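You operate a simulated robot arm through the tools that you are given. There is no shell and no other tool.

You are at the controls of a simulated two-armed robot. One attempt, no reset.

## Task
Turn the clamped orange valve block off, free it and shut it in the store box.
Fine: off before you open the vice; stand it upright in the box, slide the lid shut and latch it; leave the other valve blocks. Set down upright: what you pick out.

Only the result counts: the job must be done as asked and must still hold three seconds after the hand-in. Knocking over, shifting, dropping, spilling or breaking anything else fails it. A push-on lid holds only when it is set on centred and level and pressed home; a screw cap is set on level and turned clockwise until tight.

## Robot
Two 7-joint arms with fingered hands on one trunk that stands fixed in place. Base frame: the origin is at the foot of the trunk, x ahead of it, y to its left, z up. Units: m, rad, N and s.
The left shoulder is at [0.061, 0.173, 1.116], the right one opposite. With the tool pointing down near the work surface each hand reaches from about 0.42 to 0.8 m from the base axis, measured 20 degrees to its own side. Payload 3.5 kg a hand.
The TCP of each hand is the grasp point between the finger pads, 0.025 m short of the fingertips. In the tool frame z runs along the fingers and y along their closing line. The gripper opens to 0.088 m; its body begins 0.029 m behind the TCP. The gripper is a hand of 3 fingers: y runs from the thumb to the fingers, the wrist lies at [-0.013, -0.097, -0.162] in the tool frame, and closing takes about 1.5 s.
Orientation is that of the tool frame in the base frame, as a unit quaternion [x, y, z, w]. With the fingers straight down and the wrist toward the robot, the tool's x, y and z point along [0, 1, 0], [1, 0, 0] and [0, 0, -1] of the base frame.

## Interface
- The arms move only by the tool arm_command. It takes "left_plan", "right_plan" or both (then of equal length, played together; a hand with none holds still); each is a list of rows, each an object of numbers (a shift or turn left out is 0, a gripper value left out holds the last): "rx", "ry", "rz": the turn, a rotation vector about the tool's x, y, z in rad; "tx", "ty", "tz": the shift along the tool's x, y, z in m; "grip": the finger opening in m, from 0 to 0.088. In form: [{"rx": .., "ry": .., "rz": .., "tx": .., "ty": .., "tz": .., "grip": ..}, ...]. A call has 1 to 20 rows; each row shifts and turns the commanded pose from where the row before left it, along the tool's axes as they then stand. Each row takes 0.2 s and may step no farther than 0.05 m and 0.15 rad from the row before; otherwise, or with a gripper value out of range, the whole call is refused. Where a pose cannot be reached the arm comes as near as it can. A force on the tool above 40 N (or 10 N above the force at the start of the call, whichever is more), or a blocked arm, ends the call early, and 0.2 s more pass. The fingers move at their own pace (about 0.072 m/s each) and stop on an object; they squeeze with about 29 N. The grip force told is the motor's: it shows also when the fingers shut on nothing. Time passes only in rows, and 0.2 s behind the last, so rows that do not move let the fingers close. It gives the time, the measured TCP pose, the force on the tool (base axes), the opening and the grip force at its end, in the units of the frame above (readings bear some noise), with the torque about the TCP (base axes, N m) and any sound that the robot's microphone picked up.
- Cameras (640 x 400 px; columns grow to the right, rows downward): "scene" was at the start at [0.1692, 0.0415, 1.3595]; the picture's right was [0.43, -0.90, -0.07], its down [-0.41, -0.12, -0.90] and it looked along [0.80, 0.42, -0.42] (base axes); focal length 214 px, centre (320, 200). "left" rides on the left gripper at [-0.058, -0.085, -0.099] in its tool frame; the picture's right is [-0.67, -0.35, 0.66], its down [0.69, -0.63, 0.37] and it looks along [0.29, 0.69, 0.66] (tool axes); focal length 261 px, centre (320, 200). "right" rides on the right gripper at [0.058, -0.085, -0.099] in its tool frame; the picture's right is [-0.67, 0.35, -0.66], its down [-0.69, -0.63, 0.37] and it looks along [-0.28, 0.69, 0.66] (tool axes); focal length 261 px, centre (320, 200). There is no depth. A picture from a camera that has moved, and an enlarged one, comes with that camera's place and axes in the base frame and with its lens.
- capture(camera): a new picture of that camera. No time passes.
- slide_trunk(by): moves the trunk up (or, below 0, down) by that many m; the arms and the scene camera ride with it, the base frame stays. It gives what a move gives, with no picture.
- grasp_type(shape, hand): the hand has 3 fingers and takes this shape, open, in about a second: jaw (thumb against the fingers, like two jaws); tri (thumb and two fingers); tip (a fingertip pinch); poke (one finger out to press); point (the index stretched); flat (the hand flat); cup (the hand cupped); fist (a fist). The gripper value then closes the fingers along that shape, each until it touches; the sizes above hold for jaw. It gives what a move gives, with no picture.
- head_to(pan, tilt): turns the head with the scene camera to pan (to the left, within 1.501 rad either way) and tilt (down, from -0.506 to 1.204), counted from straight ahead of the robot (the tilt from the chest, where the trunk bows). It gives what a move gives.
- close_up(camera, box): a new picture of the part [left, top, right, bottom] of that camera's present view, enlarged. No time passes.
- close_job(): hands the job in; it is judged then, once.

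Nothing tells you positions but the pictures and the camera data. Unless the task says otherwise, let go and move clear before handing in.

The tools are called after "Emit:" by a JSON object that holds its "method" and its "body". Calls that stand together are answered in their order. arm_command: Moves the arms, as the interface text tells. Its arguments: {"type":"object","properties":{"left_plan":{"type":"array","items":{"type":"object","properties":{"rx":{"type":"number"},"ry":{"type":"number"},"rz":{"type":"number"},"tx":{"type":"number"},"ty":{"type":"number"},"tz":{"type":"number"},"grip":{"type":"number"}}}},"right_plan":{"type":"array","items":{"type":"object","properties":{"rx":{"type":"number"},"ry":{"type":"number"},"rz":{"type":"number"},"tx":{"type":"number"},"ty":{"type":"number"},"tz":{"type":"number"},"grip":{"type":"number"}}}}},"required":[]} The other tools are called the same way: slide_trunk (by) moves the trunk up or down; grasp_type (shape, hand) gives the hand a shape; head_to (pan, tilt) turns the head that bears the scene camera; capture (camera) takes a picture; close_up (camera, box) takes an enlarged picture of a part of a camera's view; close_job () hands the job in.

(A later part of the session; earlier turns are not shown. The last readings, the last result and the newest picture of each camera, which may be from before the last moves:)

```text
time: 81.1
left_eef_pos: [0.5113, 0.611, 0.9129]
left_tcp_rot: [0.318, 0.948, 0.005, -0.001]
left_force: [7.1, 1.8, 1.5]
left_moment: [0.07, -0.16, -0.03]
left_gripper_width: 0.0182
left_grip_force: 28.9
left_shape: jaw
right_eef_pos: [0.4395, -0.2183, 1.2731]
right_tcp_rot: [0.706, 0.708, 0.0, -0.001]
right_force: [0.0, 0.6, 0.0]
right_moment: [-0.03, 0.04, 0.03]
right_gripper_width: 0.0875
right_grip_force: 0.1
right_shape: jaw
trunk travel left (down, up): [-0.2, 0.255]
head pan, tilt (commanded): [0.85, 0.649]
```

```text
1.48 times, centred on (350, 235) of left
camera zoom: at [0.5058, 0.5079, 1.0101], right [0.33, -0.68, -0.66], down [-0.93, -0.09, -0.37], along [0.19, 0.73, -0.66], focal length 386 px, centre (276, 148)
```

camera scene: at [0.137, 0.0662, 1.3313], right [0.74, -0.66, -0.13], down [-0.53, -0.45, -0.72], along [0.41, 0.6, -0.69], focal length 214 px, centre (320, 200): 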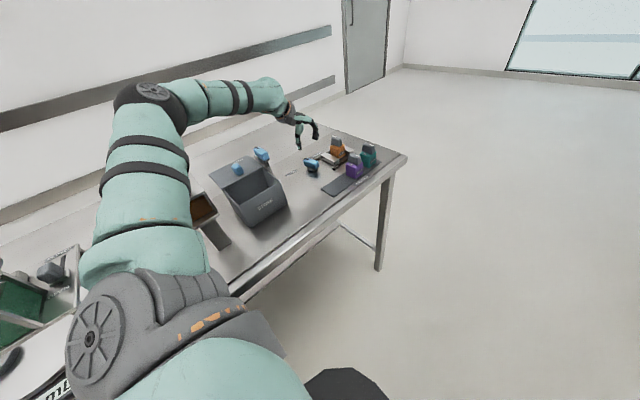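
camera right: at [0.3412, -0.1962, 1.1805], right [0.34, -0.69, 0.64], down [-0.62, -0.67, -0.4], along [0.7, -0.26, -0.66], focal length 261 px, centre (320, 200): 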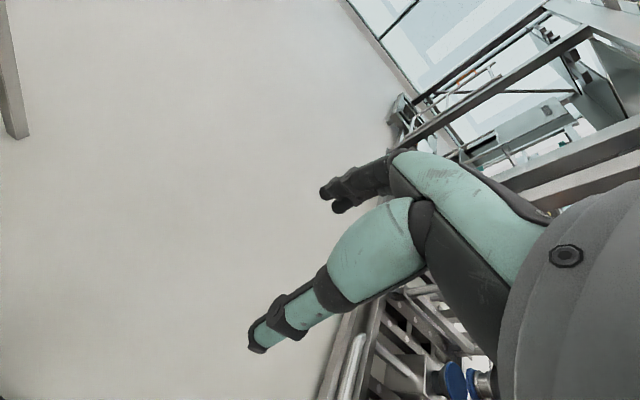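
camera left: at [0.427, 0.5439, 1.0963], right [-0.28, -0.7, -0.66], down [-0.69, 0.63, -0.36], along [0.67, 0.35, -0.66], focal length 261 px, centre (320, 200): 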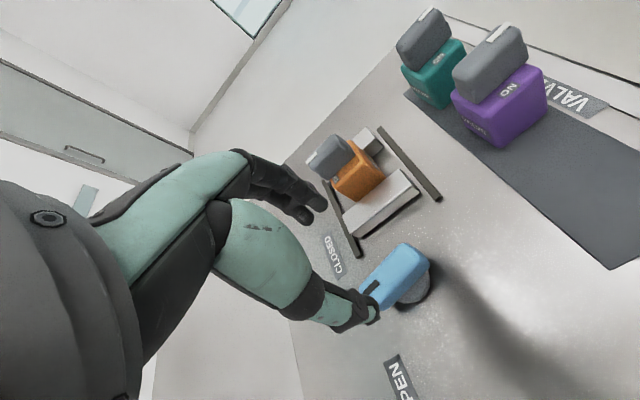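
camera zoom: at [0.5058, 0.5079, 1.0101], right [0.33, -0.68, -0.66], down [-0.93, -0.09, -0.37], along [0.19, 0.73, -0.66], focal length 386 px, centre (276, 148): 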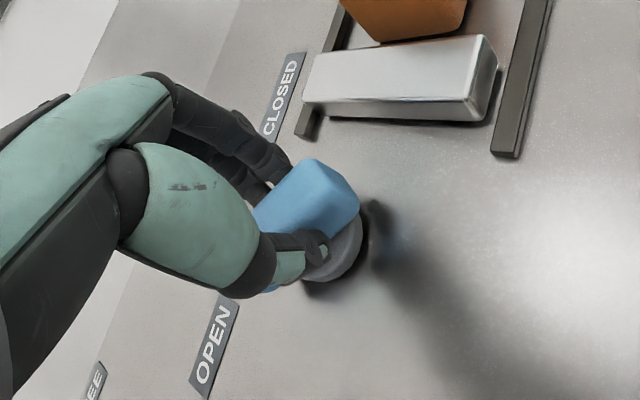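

The lever points near the OPEN label now, with no stop felt. I go a bit further to find the stop.

Emit:
{"method": "arm_command", "body": {"left_plan": [{"rz": -0.05, "ty": 0.001}, {"rz": -0.05, "ty": 0.001}, {"rz": -0.05}, {}]}}

Emit:
{"method": "close_up", "body": {"camera": "left", "box": [330, 70, 500, 200]}}

```text
time: 82.1
left_eef_pos: [0.5121, 0.611, 0.9119]
left_tcp_rot: [0.245, 0.969, 0.004, -0.001]
left_force: [3.2, -6.5, -2.0]
left_moment: [-0.15, -0.06, -0.11]
left_gripper_width: 0.0186
left_grip_force: 29.1
left_shape: jaw
right_eef_pos: [0.4403, -0.2205, 1.2733]
right_tcp_rot: [0.706, 0.708, 0.001, -0.002]
right_force: [-0.8, -0.1, -0.2]
right_moment: [-0.02, 0.03, 0.03]
right_gripper_width: 0.0874
right_grip_force: 0.0
right_shape: jaw
trunk travel left (down, up): [-0.2, 0.255]
head pan, tilt (commanded): [0.85, 0.649]
```

```text
3.08 times, centred on (415, 135) of left
camera zoom: at [0.5221, 0.5091, 1.0103], right [0.42, -0.62, -0.66], down [-0.9, -0.22, -0.37], along [0.08, 0.75, -0.66], focal length 802 px, centre (28, 400)
```

zoom: 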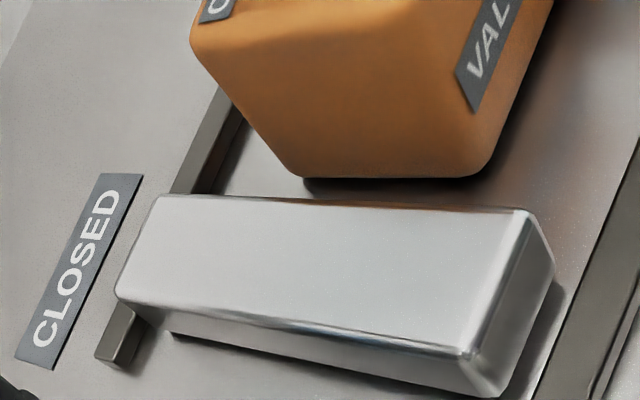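

There is now a clear gap between jaw and block and a torque of −0.11 shows the lever's end stop: the vice is open. I release the lever and rise.

Emit:
{"method": "arm_command", "body": {"left_plan": [{"rz": 0.02}, {"grip": 0.065}, {}, {}, {}, {"tz": -0.02}, {"tz": -0.03}, {"tz": -0.04}, {}]}}

Emit:
{"method": "close_up", "body": {"camera": "scene", "box": [280, 110, 380, 185]}}

Emit:
{"method": "capture", "body": {"camera": "left"}}

```text
time: 84.1
left_eef_pos: [0.5109, 0.6131, 1.002]
left_tcp_rot: [0.255, 0.967, 0.004, 0.001]
left_force: [0.5, -0.5, -0.4]
left_moment: [0.0, 0.03, -0.05]
left_gripper_width: 0.0648
left_grip_force: 0.0
left_shape: jaw
right_eef_pos: [0.4397, -0.2196, 1.2724]
right_tcp_rot: [0.706, 0.708, -0.001, -0.002]
right_force: [0.2, -0.5, -0.5]
right_moment: [0.01, -0.04, 0.04]
right_gripper_width: 0.0879
right_grip_force: 0.1
right_shape: jaw
trunk travel left (down, up): [-0.2, 0.255]
head pan, tilt (commanded): [0.85, 0.649]
```

```text
5.33 times, centred on (330, 148) of scene
camera zoom: at [0.1375, 0.0663, 1.3312], right [0.74, -0.66, -0.13], down [-0.53, -0.45, -0.72], along [0.41, 0.6, -0.69], focal length 1144 px, centre (267, 480)
```

zoom: 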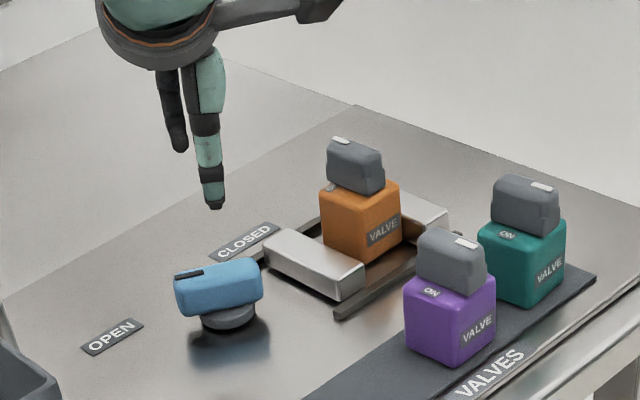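

```text
taken
camera left: at [0.5191, 0.5097, 1.1001], right [0.41, -0.63, -0.66], down [-0.91, -0.21, -0.37], along [0.1, 0.75, -0.66], focal length 261 px, centre (320, 200)
```

left: 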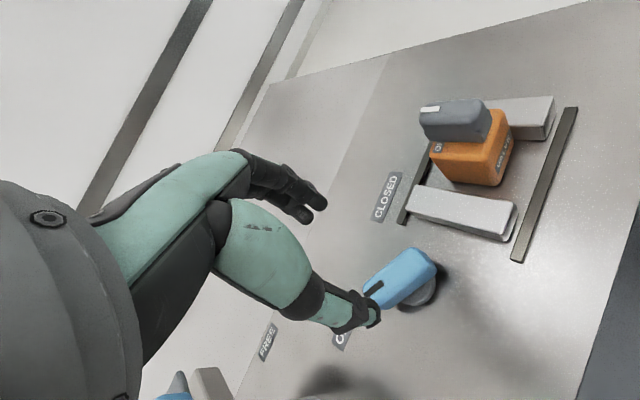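

The lever points to OPEN. I zoom in on the block to see the gaps on both sides and plan the pick.

Emit:
{"method": "close_up", "body": {"camera": "left", "box": [390, 75, 600, 275]}}

Emit:
{"method": "close_up", "body": {"camera": "scene", "box": [315, 125, 375, 175]}}

```text
2.00 times, centred on (495, 175) of left
camera zoom: at [0.5191, 0.5097, 1.1001], right [0.41, -0.63, -0.66], down [-0.91, -0.21, -0.37], along [0.1, 0.75, -0.66], focal length 521 px, centre (-30, 250)
```

zoom: 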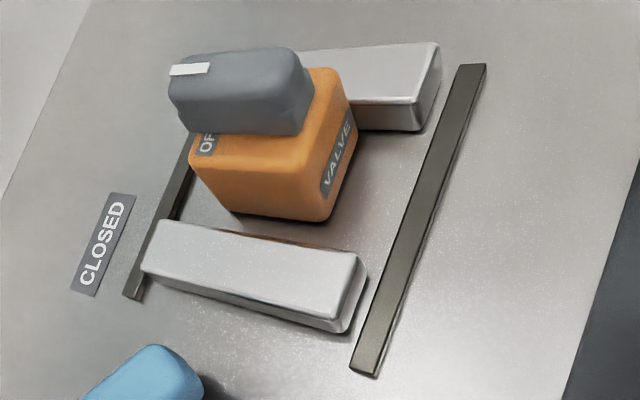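

```text
8.00 times, centred on (345, 150) of scene
camera zoom: at [0.1375, 0.0663, 1.3312], right [0.74, -0.66, -0.13], down [-0.53, -0.45, -0.72], along [0.41, 0.6, -0.69], focal length 1716 px, centre (120, 600)
```

zoom: 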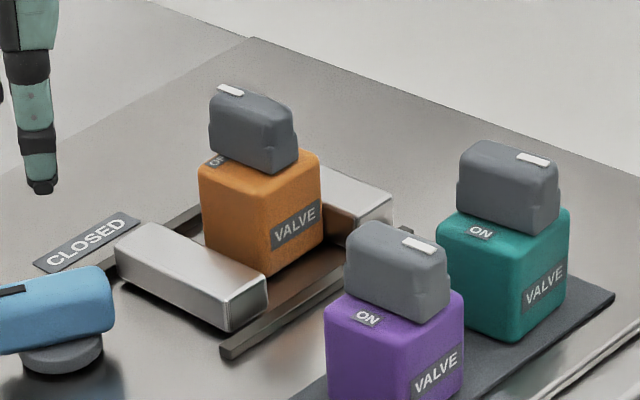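

The near jaw has drawn back about 1 cm and the block stands free. I will lift it by its knob; first I move out above it at a safe height before lowering the trunk again for reach.

Emit:
{"method": "arm_command", "body": {"left_plan": [{"tz": -0.04, "rz": 0.09}, {"tz": -0.04, "rz": 0.09}, {"tz": -0.03, "rz": 0.09}, {"tx": -0.0259, "ty": 0.0118}, {"tx": -0.0259, "ty": 0.0118}, {"tx": -0.0259, "ty": 0.0118}, {"grip": 0.088}, {}]}}

Emit:
{"method": "slide_trunk", "body": {"by": -0.1}}

Emit:
{"method": "capture", "body": {"camera": "scene"}}

```text
time: 85.9
left_eef_pos: [0.5907, 0.5816, 1.1121]
left_tcp_rot: [0.383, 0.924, 0.004, -0.001]
left_force: [-0.5, 0.3, -0.3]
left_moment: [0.0, 0.03, 0.0]
left_gripper_width: 0.0874
left_grip_force: 0.0
left_shape: jaw
right_eef_pos: [0.4392, -0.2197, 1.2734]
right_tcp_rot: [0.706, 0.708, 0.001, 0.0]
right_force: [-0.3, -0.6, 0.4]
right_moment: [0.01, -0.02, 0.01]
right_gripper_width: 0.0878
right_grip_force: 0.0
right_shape: jaw
trunk travel left (down, up): [-0.2, 0.255]
head pan, tilt (commanded): [0.85, 0.649]
```

```text
time: 87.2
left_eef_pos: [0.5897, 0.5809, 1.0139]
left_tcp_rot: [0.384, 0.923, 0.004, 0.0]
left_force: [-0.1, 0.4, 0.0]
left_moment: [-0.01, -0.03, -0.03]
left_gripper_width: 0.0875
left_grip_force: 0.0
left_shape: jaw
right_eef_pos: [0.4379, -0.2193, 1.1733]
right_tcp_rot: [0.706, 0.708, 0.002, 0.0]
right_force: [-0.3, 0.2, -0.9]
right_moment: [0.0, -0.02, -0.03]
right_gripper_width: 0.0878
right_grip_force: 0.1
right_shape: jaw
trunk travel left (down, up): [-0.1, 0.355]
head pan, tilt (commanded): [0.85, 0.649]
```

```text
taken
camera scene: at [0.2137, 0.0661, 1.1984], right [0.71, -0.66, -0.24], down [-0.64, -0.45, -0.63], along [0.3, 0.6, -0.74], focal length 214 px, centre (320, 200)
```

scene: 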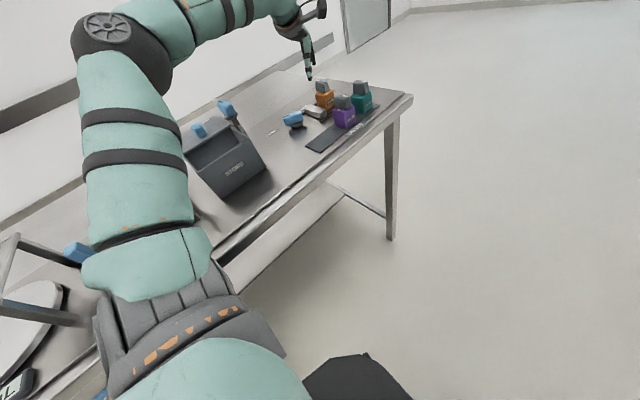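

Now I move over the knob at this trunk height and turn to 0° yaw to see if the pick pose is reachable.

Emit:
{"method": "arm_command", "body": {"left_plan": [{"tx": -0.0081, "ty": 0.0208, "tz": -0.008}, {"tx": -0.0082, "ty": 0.0209, "tz": -0.008}, {"rz": 0.131}, {"rz": 0.131}, {"rz": 0.131}, {"rz": 0.131}, {"rz": 0.131}, {"rz": 0.13}, {}]}}

Emit:
{"method": "capture", "body": {"camera": "scene"}}

```text
time: 89.2
left_eef_pos: [0.6166, 0.5812, 1.0376]
left_tcp_rot: [0.709, 0.706, 0.003, -0.002]
left_force: [0.1, 0.8, 0.6]
left_moment: [0.0, 0.0, 0.02]
left_gripper_width: 0.0877
left_grip_force: 0.1
left_shape: jaw
left hand out of reach, approached as far as the arm can: row 7, 8
right_eef_pos: [0.4401, -0.2195, 1.1732]
right_tcp_rot: [0.705, 0.709, 0.001, -0.002]
right_force: [0.0, -0.9, 0.1]
right_moment: [0.02, 0.01, -0.03]
right_gripper_width: 0.0875
right_grip_force: 0.1
right_shape: jaw
trunk travel left (down, up): [-0.1, 0.355]
head pan, tilt (commanded): [0.85, 0.649]
```

```text
taken
camera scene: at [0.2155, 0.0657, 1.1979], right [0.71, -0.66, -0.24], down [-0.64, -0.45, -0.62], along [0.3, 0.6, -0.74], focal length 214 px, centre (320, 200)
```

scene: 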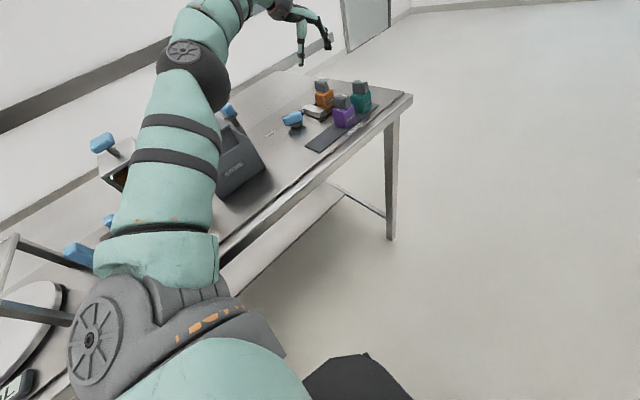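

Slightly short. I add a 10° tilt, lift a bit, and lower the trunk by another 0.06.

Emit:
{"method": "arm_command", "body": {"left_plan": [{"rx": -0.09, "tz": -0.02}, {"rx": -0.085, "tz": -0.02}, {}]}}

Emit:
{"method": "slide_trunk", "body": {"by": -0.06}}

Emit:
{"method": "capture", "body": {"camera": "left"}}

```text
time: 90.0
left_eef_pos: [0.6151, 0.5805, 1.0786]
left_tcp_rot: [0.705, 0.704, 0.065, 0.061]
left_force: [-0.7, 0.1, -0.4]
left_moment: [0.04, -0.02, -0.01]
left_gripper_width: 0.0878
left_grip_force: 0.0
left_shape: jaw
right_eef_pos: [0.4391, -0.2194, 1.1727]
right_tcp_rot: [0.706, 0.708, 0.0, -0.001]
right_force: [0.1, -0.1, -0.4]
right_moment: [0.01, -0.02, 0.02]
right_gripper_width: 0.0876
right_grip_force: 0.0
right_shape: jaw
trunk travel left (down, up): [-0.1, 0.355]
head pan, tilt (commanded): [0.85, 0.649]
```

```text
time: 91.0
left_eef_pos: [0.6131, 0.581, 1.0193]
left_tcp_rot: [0.705, 0.704, 0.065, 0.061]
left_force: [-0.2, -0.3, -0.4]
left_moment: [0.02, -0.02, 0.01]
left_gripper_width: 0.0878
left_grip_force: 0.0
left_shape: jaw
right_eef_pos: [0.4379, -0.2202, 1.1151]
right_tcp_rot: [0.706, 0.709, 0.002, -0.001]
right_force: [-0.1, -0.2, -0.4]
right_moment: [0.02, 0.0, 0.0]
right_gripper_width: 0.0875
right_grip_force: 0.0
right_shape: jaw
trunk travel left (down, up): [-0.04, 0.415]
head pan, tilt (commanded): [0.85, 0.649]
```

```text
taken
camera left: at [0.5112, 0.523, 1.1009], right [-0.23, -0.67, -0.71], down [-0.55, 0.69, -0.47], along [0.8, 0.29, -0.52], focal length 261 px, centre (320, 200)
```

left: 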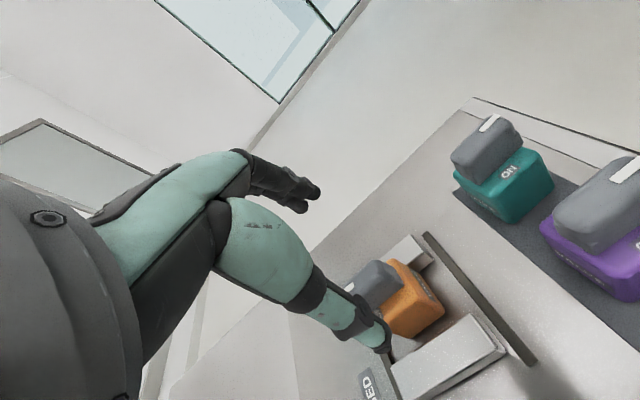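

The knob is at about (0.628, 0.599) with its axis along y. I centre over it, then descend with the fingers on its long sides.

Emit:
{"method": "arm_command", "body": {"left_plan": [{"tx": 0.018, "ty": 0.0147, "tz": 0.0026, "grip": 0.068}, {}, {}]}}

Emit:
{"method": "close_up", "body": {"camera": "left", "box": [220, 150, 480, 400]}}

```text
time: 91.8
left_eef_pos: [0.6285, 0.5987, 1.0186]
left_tcp_rot: [0.705, 0.703, 0.065, 0.059]
left_force: [-1.3, 0.2, 0.1]
left_moment: [0.01, 0.0, 0.0]
left_gripper_width: 0.0685
left_grip_force: 0.1
left_shape: jaw
right_eef_pos: [0.4392, -0.2193, 1.1126]
right_tcp_rot: [0.706, 0.708, 0.0, -0.002]
right_force: [-0.5, -0.8, -0.3]
right_moment: [0.0, 0.01, -0.01]
right_gripper_width: 0.0876
right_grip_force: 0.0
right_shape: jaw
trunk travel left (down, up): [-0.04, 0.415]
head pan, tilt (commanded): [0.85, 0.649]
```

```text
1.60 times, centred on (350, 275) of left
camera zoom: at [0.5273, 0.541, 1.0999], right [-0.23, -0.66, -0.71], down [-0.55, 0.69, -0.47], along [0.8, 0.29, -0.53], focal length 417 px, centre (272, 80)
```

zoom: 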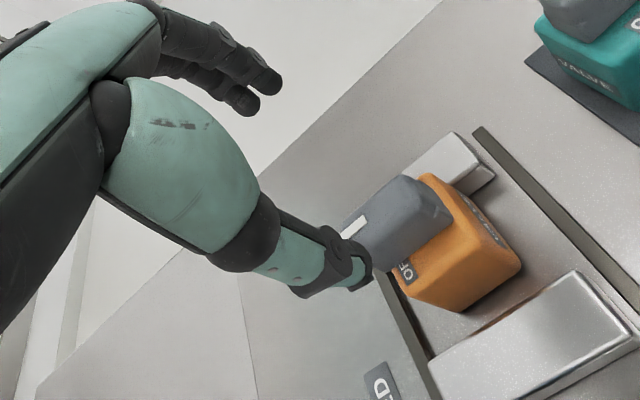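

Emit:
{"method": "arm_command", "body": {"left_plan": [{"ty": -0.004, "tz": 0.0222}, {"ty": -0.004, "tz": 0.0222}, {"ty": -0.004, "tz": 0.0222}, {}]}}

Emit:
{"method": "capture", "body": {"camera": "left"}}

Emit:
{"method": "capture", "body": {"camera": "scene"}}

```text
time: 92.8
left_eef_pos: [0.6285, 0.5995, 0.9506]
left_tcp_rot: [0.704, 0.705, 0.064, 0.06]
left_force: [-0.2, 0.1, 1.1]
left_moment: [0.0, 0.05, -0.01]
left_gripper_width: 0.0683
left_grip_force: 0.1
left_shape: jaw
right_eef_pos: [0.4383, -0.2192, 1.1141]
right_tcp_rot: [0.706, 0.708, 0.001, -0.002]
right_force: [0.0, 0.5, -0.3]
right_moment: [-0.03, 0.04, -0.01]
right_gripper_width: 0.0877
right_grip_force: 0.0
right_shape: jaw
trunk travel left (down, up): [-0.04, 0.415]
head pan, tilt (commanded): [0.85, 0.649]
```

```text
taken
camera left: at [0.5263, 0.5413, 1.0324], right [-0.23, -0.66, -0.71], down [-0.55, 0.69, -0.47], along [0.8, 0.29, -0.53], focal length 261 px, centre (320, 200)
```

left: 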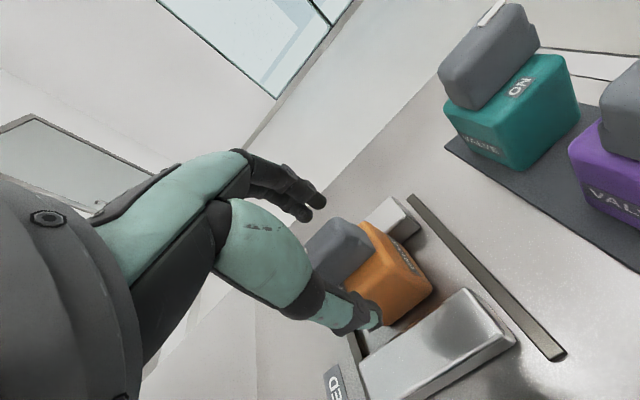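

```text
taken
camera scene: at [0.2693, 0.0659, 1.1053], right [0.68, -0.66, -0.33], down [-0.71, -0.45, -0.54], along [0.21, 0.6, -0.77], focal length 214 px, centre (320, 200)
```

scene: 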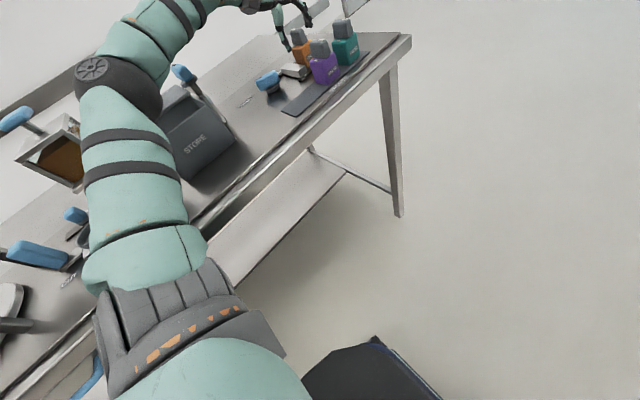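

The knob is between thumb and fingers. I close on it and then lift a few millimetres to test the hold.

Emit:
{"method": "arm_command", "body": {"left_plan": [{"grip": 0.01}, {}, {}, {}, {}, {}, {}]}}

Emit:
{"method": "close_up", "body": {"camera": "left", "box": [220, 150, 480, 400]}}

```text
time: 94.4
left_eef_pos: [0.6279, 0.6002, 0.9509]
left_tcp_rot: [0.704, 0.704, 0.065, 0.059]
left_force: [-1.9, -1.2, 0.2]
left_moment: [0.02, 0.12, -0.02]
left_gripper_width: 0.0133
left_grip_force: 29.3
left_shape: jaw
right_eef_pos: [0.4388, -0.2202, 1.1124]
right_tcp_rot: [0.706, 0.708, 0.0, -0.001]
right_force: [0.3, 0.2, -0.4]
right_moment: [0.0, -0.03, 0.0]
right_gripper_width: 0.0875
right_grip_force: 0.0
right_shape: jaw
trunk travel left (down, up): [-0.04, 0.415]
head pan, tilt (commanded): [0.85, 0.649]
```

```text
1.60 times, centred on (350, 275) of left
camera zoom: at [0.5263, 0.5417, 1.0323], right [-0.23, -0.66, -0.71], down [-0.55, 0.69, -0.47], along [0.8, 0.29, -0.53], focal length 417 px, centre (272, 80)
```

zoom: 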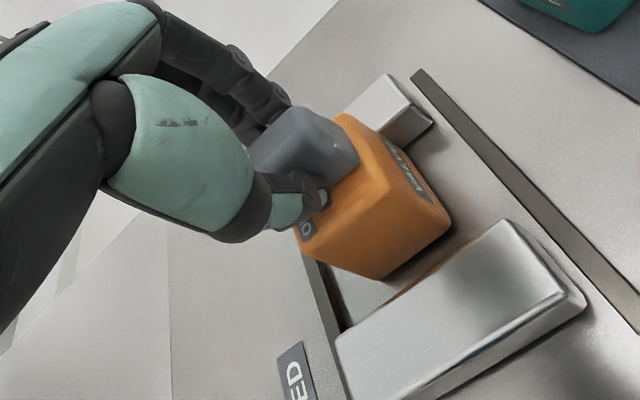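

Knob gripped (width 0.013). I lift slowly.

Emit:
{"method": "arm_command", "body": {"left_plan": [{"ty": 0.0021, "tz": -0.0118}, {"ty": 0.0021, "tz": -0.0118}, {}]}}

Emit:
{"method": "close_up", "body": {"camera": "left", "box": [220, 150, 480, 400]}}

Emit:
{"method": "close_up", "body": {"camera": "scene", "box": [260, 0, 370, 100]}}

```text
time: 95.2
left_eef_pos: [0.6294, 0.6001, 0.975]
left_tcp_rot: [0.705, 0.704, 0.065, 0.059]
left_force: [0.1, -0.4, -1.7]
left_moment: [0.02, 0.01, -0.01]
left_gripper_width: 0.0129
left_grip_force: 28.6
left_shape: jaw
right_eef_pos: [0.4394, -0.2193, 1.1135]
right_tcp_rot: [0.706, 0.708, 0.0, -0.001]
right_force: [0.6, 0.7, -0.5]
right_moment: [-0.01, 0.01, -0.05]
right_gripper_width: 0.0879
right_grip_force: 0.1
right_shape: jaw
trunk travel left (down, up): [-0.04, 0.415]
head pan, tilt (commanded): [0.85, 0.649]
```

```text
1.60 times, centred on (350, 275) of left
camera zoom: at [0.5272, 0.5413, 1.0559], right [-0.23, -0.67, -0.71], down [-0.55, 0.69, -0.47], along [0.8, 0.29, -0.53], focal length 417 px, centre (272, 80)
```

zoom: 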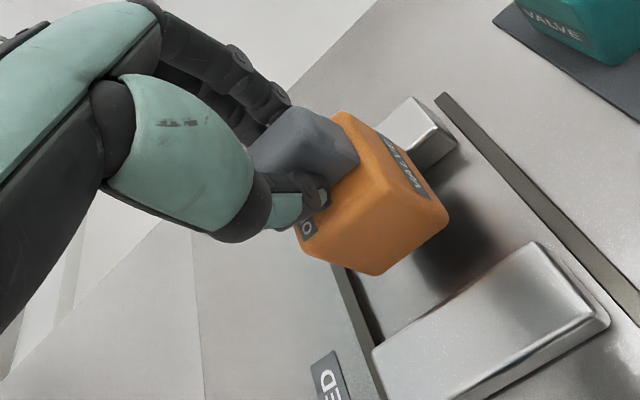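

```text
4.00 times, centred on (315, 50) of scene
camera zoom: at [0.2697, 0.0665, 1.1051], right [0.68, -0.66, -0.33], down [-0.71, -0.45, -0.54], along [0.21, 0.6, -0.77], focal length 858 px, centre (340, 800)
```

zoom: 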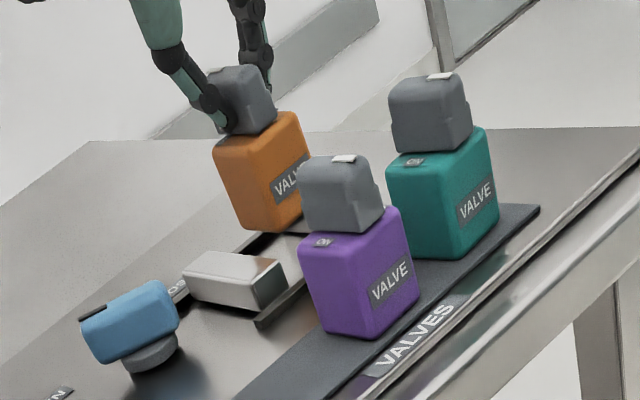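

The block is held upright and lifts cleanly. I raise it further and draw back a little before raising the trunk in stages.

Emit:
{"method": "arm_command", "body": {"left_plan": [{"ty": 0.0035, "tz": -0.0197}, {"ty": 0.0035, "tz": -0.0197}, {"ty": 0.0035, "tz": -0.0197}, {"tx": -0.0133, "ty": -0.0184, "tz": -0.009}, {"tx": -0.0133, "ty": -0.0184, "tz": -0.009}, {"tx": -0.0133, "ty": -0.0184, "tz": -0.009}, {}]}}

Emit:
{"method": "capture", "body": {"camera": "scene"}}

Emit:
{"method": "capture", "body": {"camera": "left"}}

```text
time: 96.8
left_eef_pos: [0.5695, 0.5576, 1.051]
left_tcp_rot: [0.705, 0.704, 0.065, 0.059]
left_force: [0.8, -0.9, -1.1]
left_moment: [-0.01, 0.03, 0.01]
left_gripper_width: 0.0131
left_grip_force: 29.0
left_shape: jaw
right_eef_pos: [0.4386, -0.2193, 1.113]
right_tcp_rot: [0.706, 0.709, 0.0, -0.001]
right_force: [0.8, -0.2, -0.3]
right_moment: [-0.04, 0.05, 0.04]
right_gripper_width: 0.0878
right_grip_force: 0.0
right_shape: jaw
trunk travel left (down, up): [-0.04, 0.415]
head pan, tilt (commanded): [0.85, 0.649]
```

```text
taken
camera scene: at [0.2698, 0.0662, 1.1051], right [0.68, -0.66, -0.33], down [-0.71, -0.45, -0.54], along [0.21, 0.6, -0.77], focal length 214 px, centre (320, 200)
```

scene: 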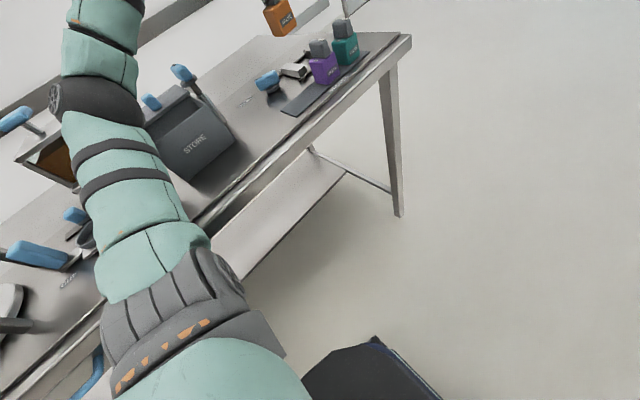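

```text
taken
camera left: at [0.4683, 0.5008, 1.1324], right [-0.23, -0.66, -0.71], down [-0.55, 0.69, -0.47], along [0.8, 0.29, -0.53], focal length 261 px, centre (320, 200)
```

left: 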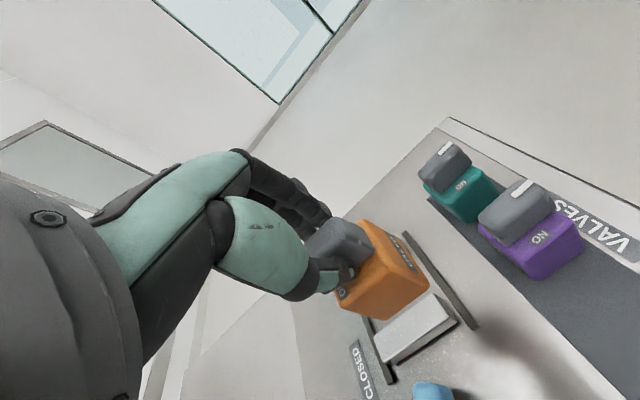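

The block is securely held. I raise the trunk step by step.

Emit:
{"method": "slide_trunk", "body": {"by": 0.06}}

Emit:
{"method": "slide_trunk", "body": {"by": 0.1}}

Emit:
{"method": "capture", "body": {"camera": "scene"}}

Emit:
{"method": "capture", "body": {"camera": "left"}}

```text
time: 97.8
left_eef_pos: [0.57, 0.5592, 1.1102]
left_tcp_rot: [0.705, 0.703, 0.064, 0.059]
left_force: [0.1, 0.1, -1.8]
left_moment: [0.0, 0.01, -0.01]
left_gripper_width: 0.0132
left_grip_force: 28.4
left_shape: jaw
right_eef_pos: [0.4405, -0.2189, 1.1723]
right_tcp_rot: [0.706, 0.709, 0.0, 0.0]
right_force: [0.0, -0.3, 0.4]
right_moment: [0.03, 0.02, 0.0]
right_gripper_width: 0.0878
right_grip_force: 0.1
right_shape: jaw
trunk travel left (down, up): [-0.1, 0.355]
head pan, tilt (commanded): [0.85, 0.649]
```

```text
time: 99.2
left_eef_pos: [0.5707, 0.5594, 1.2107]
left_tcp_rot: [0.705, 0.704, 0.065, 0.06]
left_force: [-0.1, -1.0, -2.0]
left_moment: [0.02, 0.03, 0.01]
left_gripper_width: 0.0129
left_grip_force: 29.2
left_shape: jaw
right_eef_pos: [0.4398, -0.2194, 1.2728]
right_tcp_rot: [0.706, 0.708, 0.0, -0.001]
right_force: [1.0, 0.0, 0.4]
right_moment: [0.0, 0.02, -0.02]
right_gripper_width: 0.0878
right_grip_force: 0.1
right_shape: jaw
trunk travel left (down, up): [-0.2, 0.255]
head pan, tilt (commanded): [0.85, 0.649]
```

```text
taken
camera scene: at [0.138, 0.0666, 1.3312], right [0.74, -0.66, -0.13], down [-0.53, -0.45, -0.72], along [0.41, 0.6, -0.69], focal length 214 px, centre (320, 200)
```

scene: 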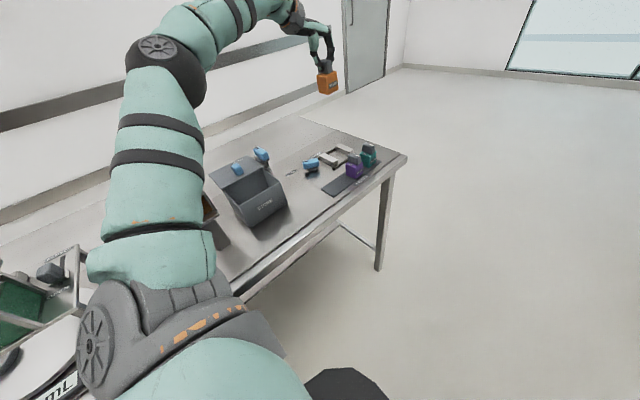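

```text
taken
camera left: at [0.4691, 0.5014, 1.2921], right [-0.23, -0.66, -0.71], down [-0.56, 0.69, -0.47], along [0.8, 0.29, -0.53], focal length 261 px, centre (320, 200)
```

left: 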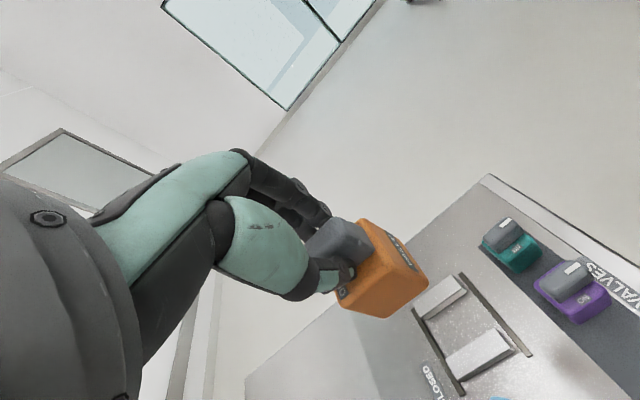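

The block hangs upright from the hand, with the trunk back at 0. I turn the hand to about 40° yaw and carry the block over to above the box, well above everything.

Emit:
{"method": "arm_command", "body": {"left_plan": [{"ry": 0.0248, "rz": -0.1378}, {"ry": 0.0248, "rz": -0.1378}, {"ry": 0.0248, "rz": -0.1378}, {"ry": 0.0248, "rz": -0.1378}, {"ry": 0.0248, "rz": -0.1378}, {"tx": 0.0262, "ty": -0.02815, "tz": 0.0052}, {"tx": 0.0262, "ty": -0.02815, "tz": 0.0052}, {"tx": 0.0262, "ty": -0.02815, "tz": 0.0052}, {"tx": 0.0262, "ty": -0.02815, "tz": 0.0052}, {}]}}

Emit:
{"method": "capture", "body": {"camera": "scene"}}

Emit:
{"method": "capture", "body": {"camera": "left"}}

```text
time: 101.4
left_eef_pos: [0.4221, 0.5723, 1.1699]
left_tcp_rot: [0.421, 0.903, 0.082, 0.035]
left_force: [-0.2, -0.8, -1.7]
left_moment: [-0.02, 0.0, 0.02]
left_gripper_width: 0.0133
left_grip_force: 29.0
left_shape: jaw
right_eef_pos: [0.4406, -0.2186, 1.2736]
right_tcp_rot: [0.706, 0.708, 0.0, -0.001]
right_force: [-0.3, 0.3, -0.3]
right_moment: [0.02, 0.02, -0.03]
right_gripper_width: 0.0874
right_grip_force: 0.0
right_shape: jaw
trunk travel left (down, up): [-0.2, 0.255]
head pan, tilt (commanded): [0.85, 0.649]
```

```text
taken
camera scene: at [0.1382, 0.0674, 1.3311], right [0.74, -0.66, -0.13], down [-0.53, -0.45, -0.72], along [0.41, 0.6, -0.69], focal length 214 px, centre (320, 200)
```

scene: 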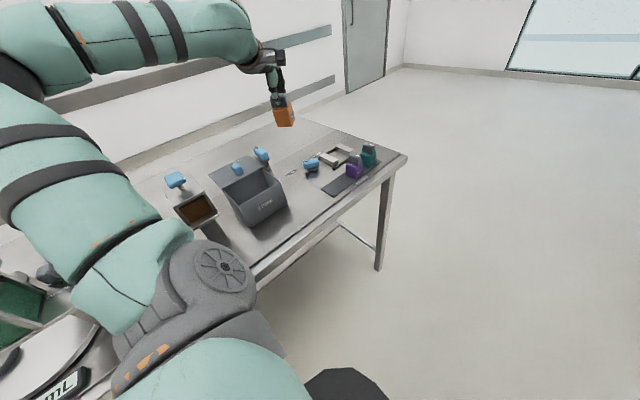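

```text
taken
camera left: at [0.3802, 0.4621, 1.2512], right [0.26, -0.65, -0.71], down [-0.87, 0.17, -0.47], along [0.43, 0.74, -0.52], focal length 261 px, centre (320, 200)
```

left: 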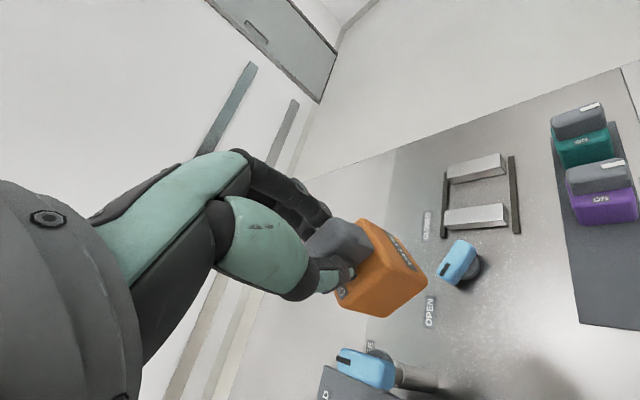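

All clear. I continue to above the box.

Emit:
{"method": "arm_command", "body": {"left_plan": [{"tx": 0.0262, "ty": -0.02815, "tz": 0.0052}, {"tx": 0.0262, "ty": -0.02815, "tz": 0.0052}, {"tx": 0.0262, "ty": -0.02815, "tz": 0.0052}, {"tx": 0.0262, "ty": -0.02815, "tz": 0.0052}, {}]}}

Emit:
{"method": "capture", "body": {"camera": "scene"}}

Emit:
{"method": "close_up", "body": {"camera": "scene", "box": [170, 90, 310, 240]}}

Emit:
{"method": "capture", "body": {"camera": "left"}}

```text
time: 102.6
left_eef_pos: [0.2896, 0.5814, 1.1583]
left_tcp_rot: [0.421, 0.903, 0.084, 0.035]
left_force: [0.2, -1.0, -1.7]
left_moment: [0.0, 0.0, 0.0]
left_gripper_width: 0.013
left_grip_force: 28.7
left_shape: jaw
left hand out of reach, approached as far as the arm can: row 4
right_eef_pos: [0.4394, -0.2199, 1.2737]
right_tcp_rot: [0.706, 0.709, 0.002, -0.001]
right_force: [0.4, 0.7, 0.4]
right_moment: [0.01, -0.01, 0.01]
right_gripper_width: 0.0876
right_grip_force: 0.1
right_shape: jaw
trunk travel left (down, up): [-0.2, 0.255]
head pan, tilt (commanded): [0.85, 0.649]
```

```text
taken
camera scene: at [0.1372, 0.0657, 1.3314], right [0.74, -0.66, -0.13], down [-0.53, -0.45, -0.72], along [0.41, 0.6, -0.69], focal length 214 px, centre (320, 200)
```

scene: 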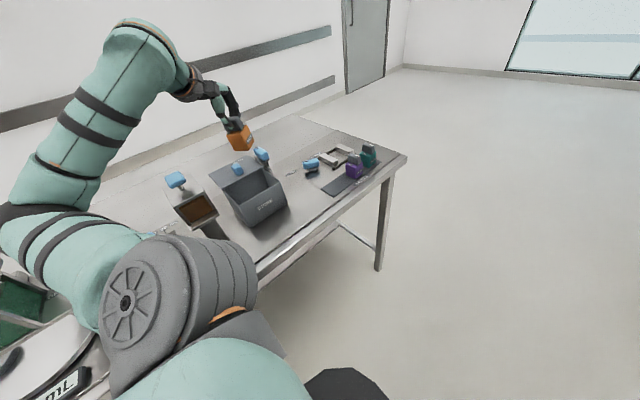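

```text
2.67 times, centred on (240, 165) of scene
camera zoom: at [0.1372, 0.0657, 1.3314], right [0.74, -0.66, -0.13], down [-0.53, -0.45, -0.72], along [0.41, 0.6, -0.69], focal length 572 px, centre (533, 293)
```

zoom: 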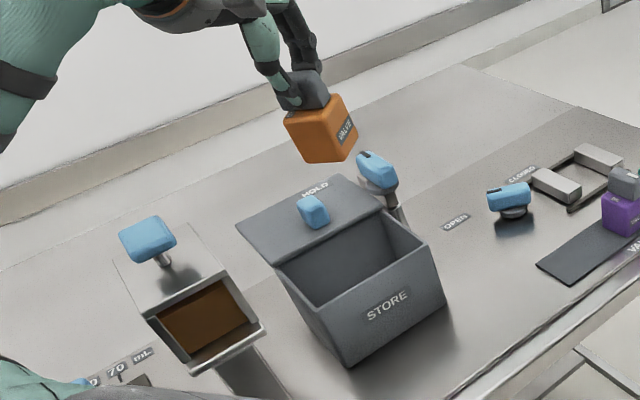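

```text
taken
camera left: at [0.2491, 0.4708, 1.2391], right [0.26, -0.65, -0.71], down [-0.87, 0.17, -0.47], along [0.43, 0.74, -0.52], focal length 261 px, centre (320, 200)
```

left: 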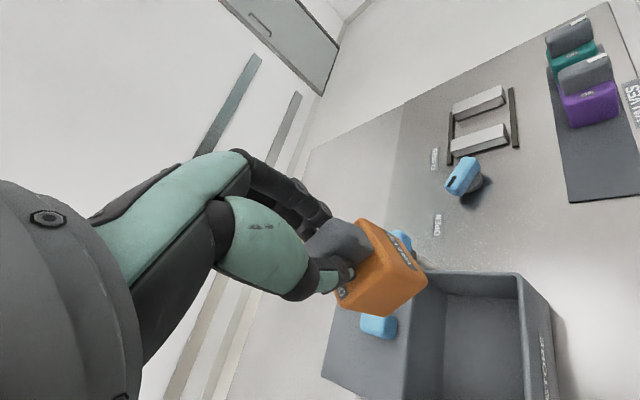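

The arm reports a limit at this yaw close in; a yaw nearer 68° suits this location and still leaves finger room in the box. I rotate there and re-centre over the box.

Emit:
{"method": "arm_command", "body": {"left_plan": [{"ry": 0.0217, "rz": -0.1205}, {"ry": 0.0217, "rz": -0.1205}, {"ry": 0.0217, "rz": -0.1205}, {"ry": 0.0217, "rz": -0.1205}, {}]}}

Emit:
{"method": "capture", "body": {"camera": "left"}}

Emit:
{"method": "close_up", "body": {"camera": "scene", "box": [170, 90, 310, 240]}}

```text
time: 103.8
left_eef_pos: [0.2905, 0.5815, 1.1586]
left_tcp_rot: [0.189, 0.978, 0.09, 0.015]
left_force: [0.1, 0.7, -1.4]
left_moment: [-0.03, -0.02, -0.01]
left_gripper_width: 0.0131
left_grip_force: 29.5
left_shape: jaw
right_eef_pos: [0.4381, -0.2189, 1.2728]
right_tcp_rot: [0.706, 0.709, 0.001, 0.0]
right_force: [-0.6, -0.9, 1.0]
right_moment: [0.0, -0.02, -0.01]
right_gripper_width: 0.0877
right_grip_force: 0.1
right_shape: jaw
trunk travel left (down, up): [-0.2, 0.255]
head pan, tilt (commanded): [0.85, 0.649]
```

```text
taken
camera left: at [0.3052, 0.4657, 1.2396], right [0.54, -0.46, -0.71], down [-0.84, -0.26, -0.47], along [0.03, 0.85, -0.52], focal length 261 px, centre (320, 200)
```

left: 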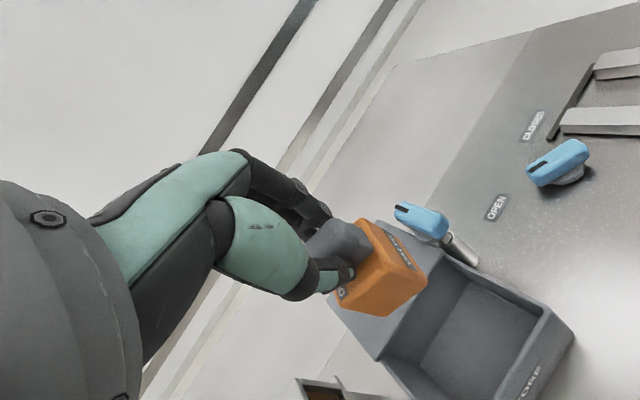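

```text
2.67 times, centred on (240, 165) of scene
camera zoom: at [0.1369, 0.0668, 1.3313], right [0.74, -0.66, -0.13], down [-0.53, -0.45, -0.72], along [0.41, 0.6, -0.69], focal length 572 px, centre (533, 293)
```

zoom: 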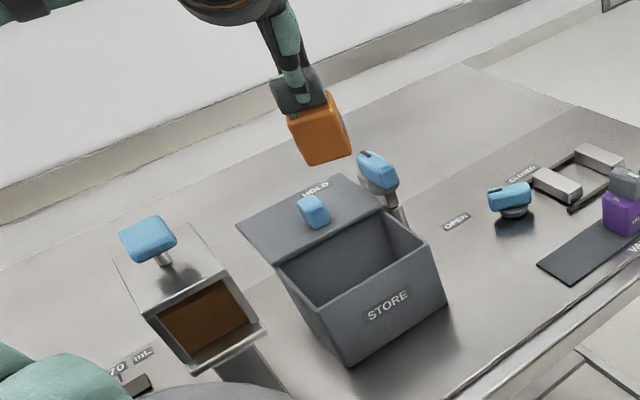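

Now I measure the box opening from this camera before lowering.

Emit:
{"method": "close_up", "body": {"camera": "left", "box": [310, 190, 600, 400]}}

```text
1.90 times, centred on (455, 295) of left
camera zoom: at [0.3052, 0.4657, 1.2396], right [0.54, -0.46, -0.71], down [-0.84, -0.26, -0.47], along [0.03, 0.85, -0.52], focal length 496 px, centre (63, 19)
```

zoom: 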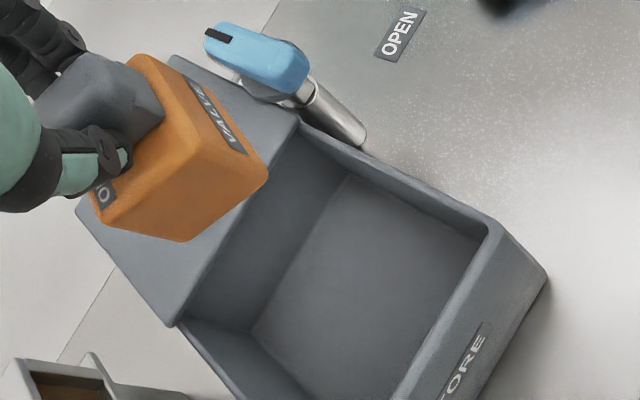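

The opening spans x 0.209–0.334 and y 0.542–0.627. I centre over (0.272, 0.583) and lower until the block's bottom is just above the rim.

Emit:
{"method": "arm_command", "body": {"left_plan": [{"tx": 0.0178, "ty": -0.0054, "tz": -0.001}, {"ty": -0.0044, "tz": 0.0243}, {"ty": -0.0044, "tz": 0.0243}, {"ty": -0.0044, "tz": 0.0243}, {"ty": -0.0036, "tz": 0.02}, {}]}}

Emit:
{"method": "capture", "body": {"camera": "left"}}

Emit:
{"method": "capture", "body": {"camera": "scene"}}

Emit:
{"method": "close_up", "body": {"camera": "scene", "box": [190, 110, 310, 240]}}

```text
time: 105.2
left_eef_pos: [0.2734, 0.581, 1.064]
left_tcp_rot: [0.189, 0.978, 0.09, 0.016]
left_force: [-0.6, 0.9, -2.4]
left_moment: [-0.01, 0.03, -0.02]
left_gripper_width: 0.0131
left_grip_force: 29.5
left_shape: jaw
left hand out of reach, approached as far as the arm can: row 5
right_eef_pos: [0.4384, -0.218, 1.2738]
right_tcp_rot: [0.706, 0.708, 0.001, -0.001]
right_force: [-0.5, -0.2, 0.5]
right_moment: [0.05, 0.02, 0.01]
right_gripper_width: 0.0879
right_grip_force: 0.0
right_shape: jaw
trunk travel left (down, up): [-0.2, 0.255]
head pan, tilt (commanded): [0.85, 0.649]
```

```text
taken
camera left: at [0.2892, 0.4655, 1.1449], right [0.54, -0.46, -0.71], down [-0.84, -0.26, -0.47], along [0.03, 0.85, -0.52], focal length 261 px, centre (320, 200)
```

left: 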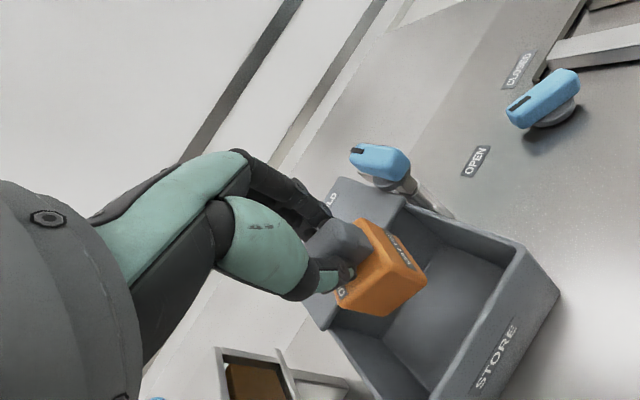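

```text
taken
camera scene: at [0.1369, 0.0664, 1.3313], right [0.74, -0.66, -0.13], down [-0.53, -0.45, -0.72], along [0.41, 0.6, -0.69], focal length 214 px, centre (320, 200)
```

scene: 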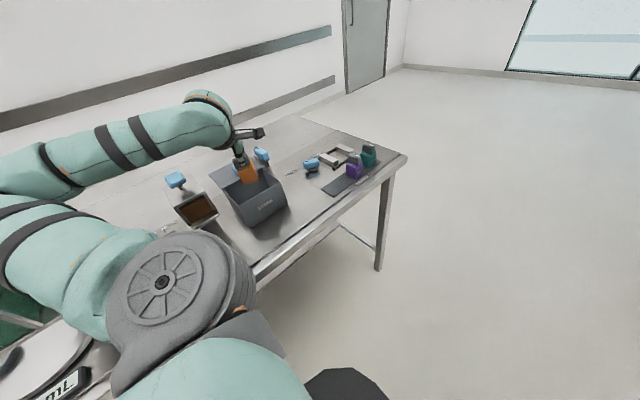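

```text
3.08 times, centred on (250, 175) of scene
camera zoom: at [0.1369, 0.0664, 1.3313], right [0.74, -0.66, -0.13], down [-0.53, -0.45, -0.72], along [0.41, 0.6, -0.69], focal length 660 px, centre (535, 277)
```

zoom: 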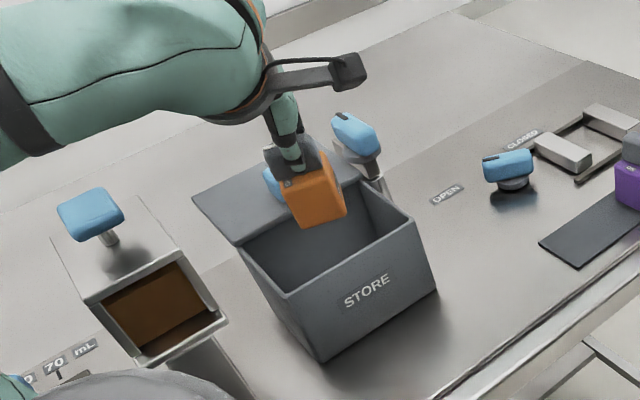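

The block hovers over the opening. The arm is near a joint limit here, so I raise the trunk 0.1 m to give the arm a more downward reach.

Emit:
{"method": "slide_trunk", "body": {"by": 0.1}}

Emit:
{"method": "capture", "body": {"camera": "scene"}}

```text
time: 106.5
left_eef_pos: [0.2752, 0.5817, 1.165]
left_tcp_rot: [0.189, 0.978, 0.089, 0.015]
left_force: [-0.1, -0.2, -1.5]
left_moment: [0.0, 0.01, 0.0]
left_gripper_width: 0.0133
left_grip_force: 29.2
left_shape: jaw
right_eef_pos: [0.4394, -0.22, 1.3732]
right_tcp_rot: [0.706, 0.708, 0.0, -0.002]
right_force: [-0.6, 0.1, -0.6]
right_moment: [-0.01, 0.02, 0.0]
right_gripper_width: 0.0876
right_grip_force: 0.1
right_shape: jaw
trunk travel left (down, up): [-0.3, 0.155]
head pan, tilt (commanded): [0.85, 0.649]
```

```text
taken
camera scene: at [0.0826, 0.0662, 1.4451], right [0.75, -0.66, -0.05], down [-0.45, -0.45, -0.77], along [0.49, 0.6, -0.64], focal length 214 px, centre (320, 200)
```

scene: 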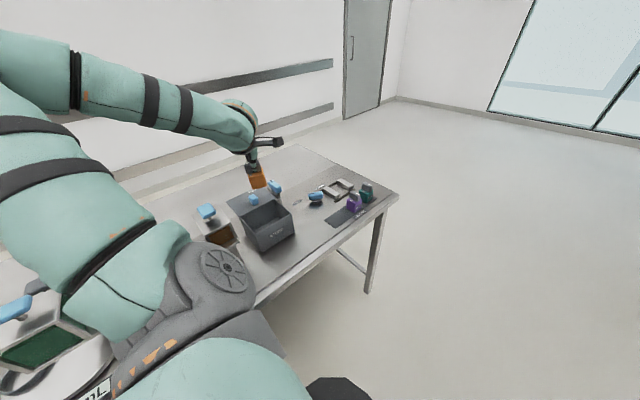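

Good posture. I lower the block again toward the opening.

Emit:
{"method": "arm_command", "body": {"left_plan": [{"ty": -0.0044, "tz": 0.0243}, {"ty": -0.0044, "tz": 0.0243}, {"ty": -0.0044, "tz": 0.0243}, {"ty": -0.0044, "tz": 0.0243}, {}]}}

Emit:
{"method": "capture", "body": {"camera": "scene"}}

Emit:
{"method": "close_up", "body": {"camera": "scene", "box": [200, 130, 320, 260]}}

Emit:
{"method": "capture", "body": {"camera": "left"}}

```text
time: 107.7
left_eef_pos: [0.2742, 0.5823, 1.0662]
left_tcp_rot: [0.188, 0.978, 0.091, 0.016]
left_force: [0.7, 0.2, -2.1]
left_moment: [-0.03, 0.03, -0.02]
left_gripper_width: 0.0131
left_grip_force: 29.0
left_shape: jaw
right_eef_pos: [0.4384, -0.2188, 1.3728]
right_tcp_rot: [0.705, 0.709, 0.001, -0.001]
right_force: [-0.1, 0.0, 0.2]
right_moment: [0.02, 0.03, 0.02]
right_gripper_width: 0.0877
right_grip_force: 0.0
right_shape: jaw
trunk travel left (down, up): [-0.3, 0.155]
head pan, tilt (commanded): [0.85, 0.649]
```

```text
taken
camera scene: at [0.082, 0.0662, 1.4451], right [0.75, -0.66, -0.05], down [-0.45, -0.45, -0.77], along [0.49, 0.6, -0.64], focal length 214 px, centre (320, 200)
```

scene: 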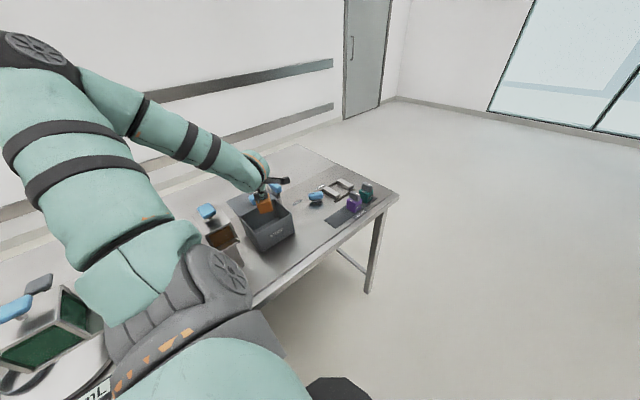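

```text
3.08 times, centred on (260, 195) of scene
camera zoom: at [0.082, 0.0662, 1.4451], right [0.75, -0.66, -0.05], down [-0.45, -0.45, -0.77], along [0.49, 0.6, -0.64], focal length 660 px, centre (505, 215)
```

zoom: 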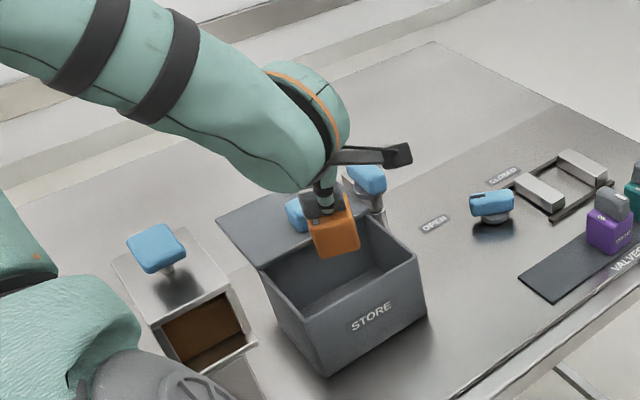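

```text
taken
camera left: at [0.2898, 0.4663, 1.1463], right [0.54, -0.46, -0.71], down [-0.84, -0.26, -0.47], along [0.03, 0.85, -0.52], focal length 261 px, centre (320, 200)
```

left: 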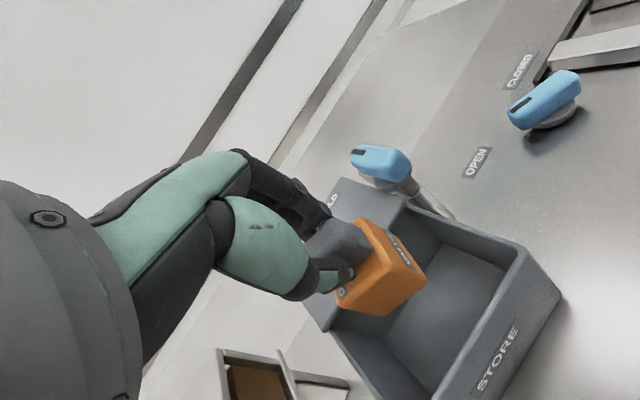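

The posture is good and the block is centred over the opening. I lower it into the box in small steps, watching the force.

Emit:
{"method": "arm_command", "body": {"left_plan": [{"ty": -0.0036, "tz": 0.0197}, {"ty": -0.0036, "tz": 0.0197}, {"ty": -0.0036, "tz": 0.0197}, {"ty": -0.0036, "tz": 0.0197}, {}]}}

Emit:
{"method": "capture", "body": {"camera": "left"}}

Emit:
{"method": "close_up", "body": {"camera": "scene", "box": [200, 130, 320, 260]}}

```text
time: 108.9
left_eef_pos: [0.2731, 0.5819, 0.986]
left_tcp_rot: [0.189, 0.978, 0.091, 0.016]
left_force: [-0.1, -0.1, -1.3]
left_moment: [0.0, -0.01, 0.04]
left_gripper_width: 0.0129
left_grip_force: 29.0
left_shape: jaw
right_eef_pos: [0.44, -0.22, 1.3732]
right_tcp_rot: [0.706, 0.708, 0.0, -0.001]
right_force: [0.5, -0.5, 0.0]
right_moment: [-0.02, 0.01, -0.02]
right_gripper_width: 0.0876
right_grip_force: 0.1
right_shape: jaw
trunk travel left (down, up): [-0.3, 0.155]
head pan, tilt (commanded): [0.85, 0.649]
```

```text
taken
camera left: at [0.289, 0.4662, 1.0663], right [0.54, -0.46, -0.71], down [-0.84, -0.26, -0.47], along [0.03, 0.85, -0.52], focal length 261 px, centre (320, 200)
```

left: 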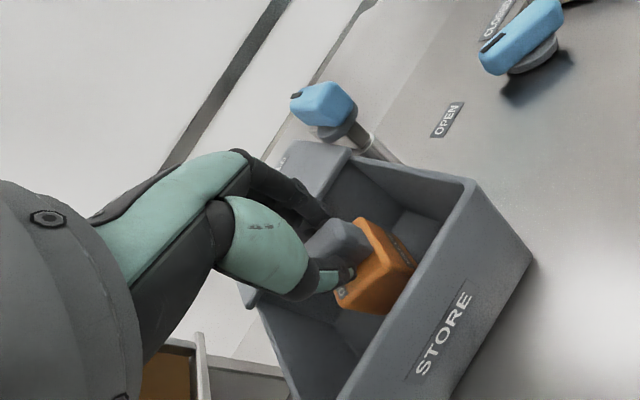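

```text
3.08 times, centred on (260, 195) of scene
camera zoom: at [0.082, 0.0663, 1.4451], right [0.75, -0.66, -0.05], down [-0.45, -0.45, -0.77], along [0.49, 0.6, -0.64], focal length 660 px, centre (505, 215)
```

zoom: 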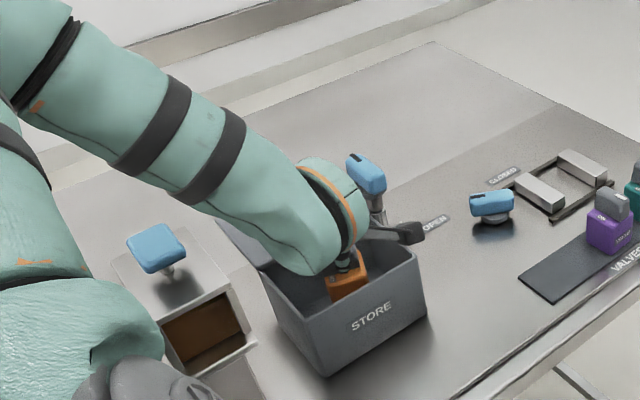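

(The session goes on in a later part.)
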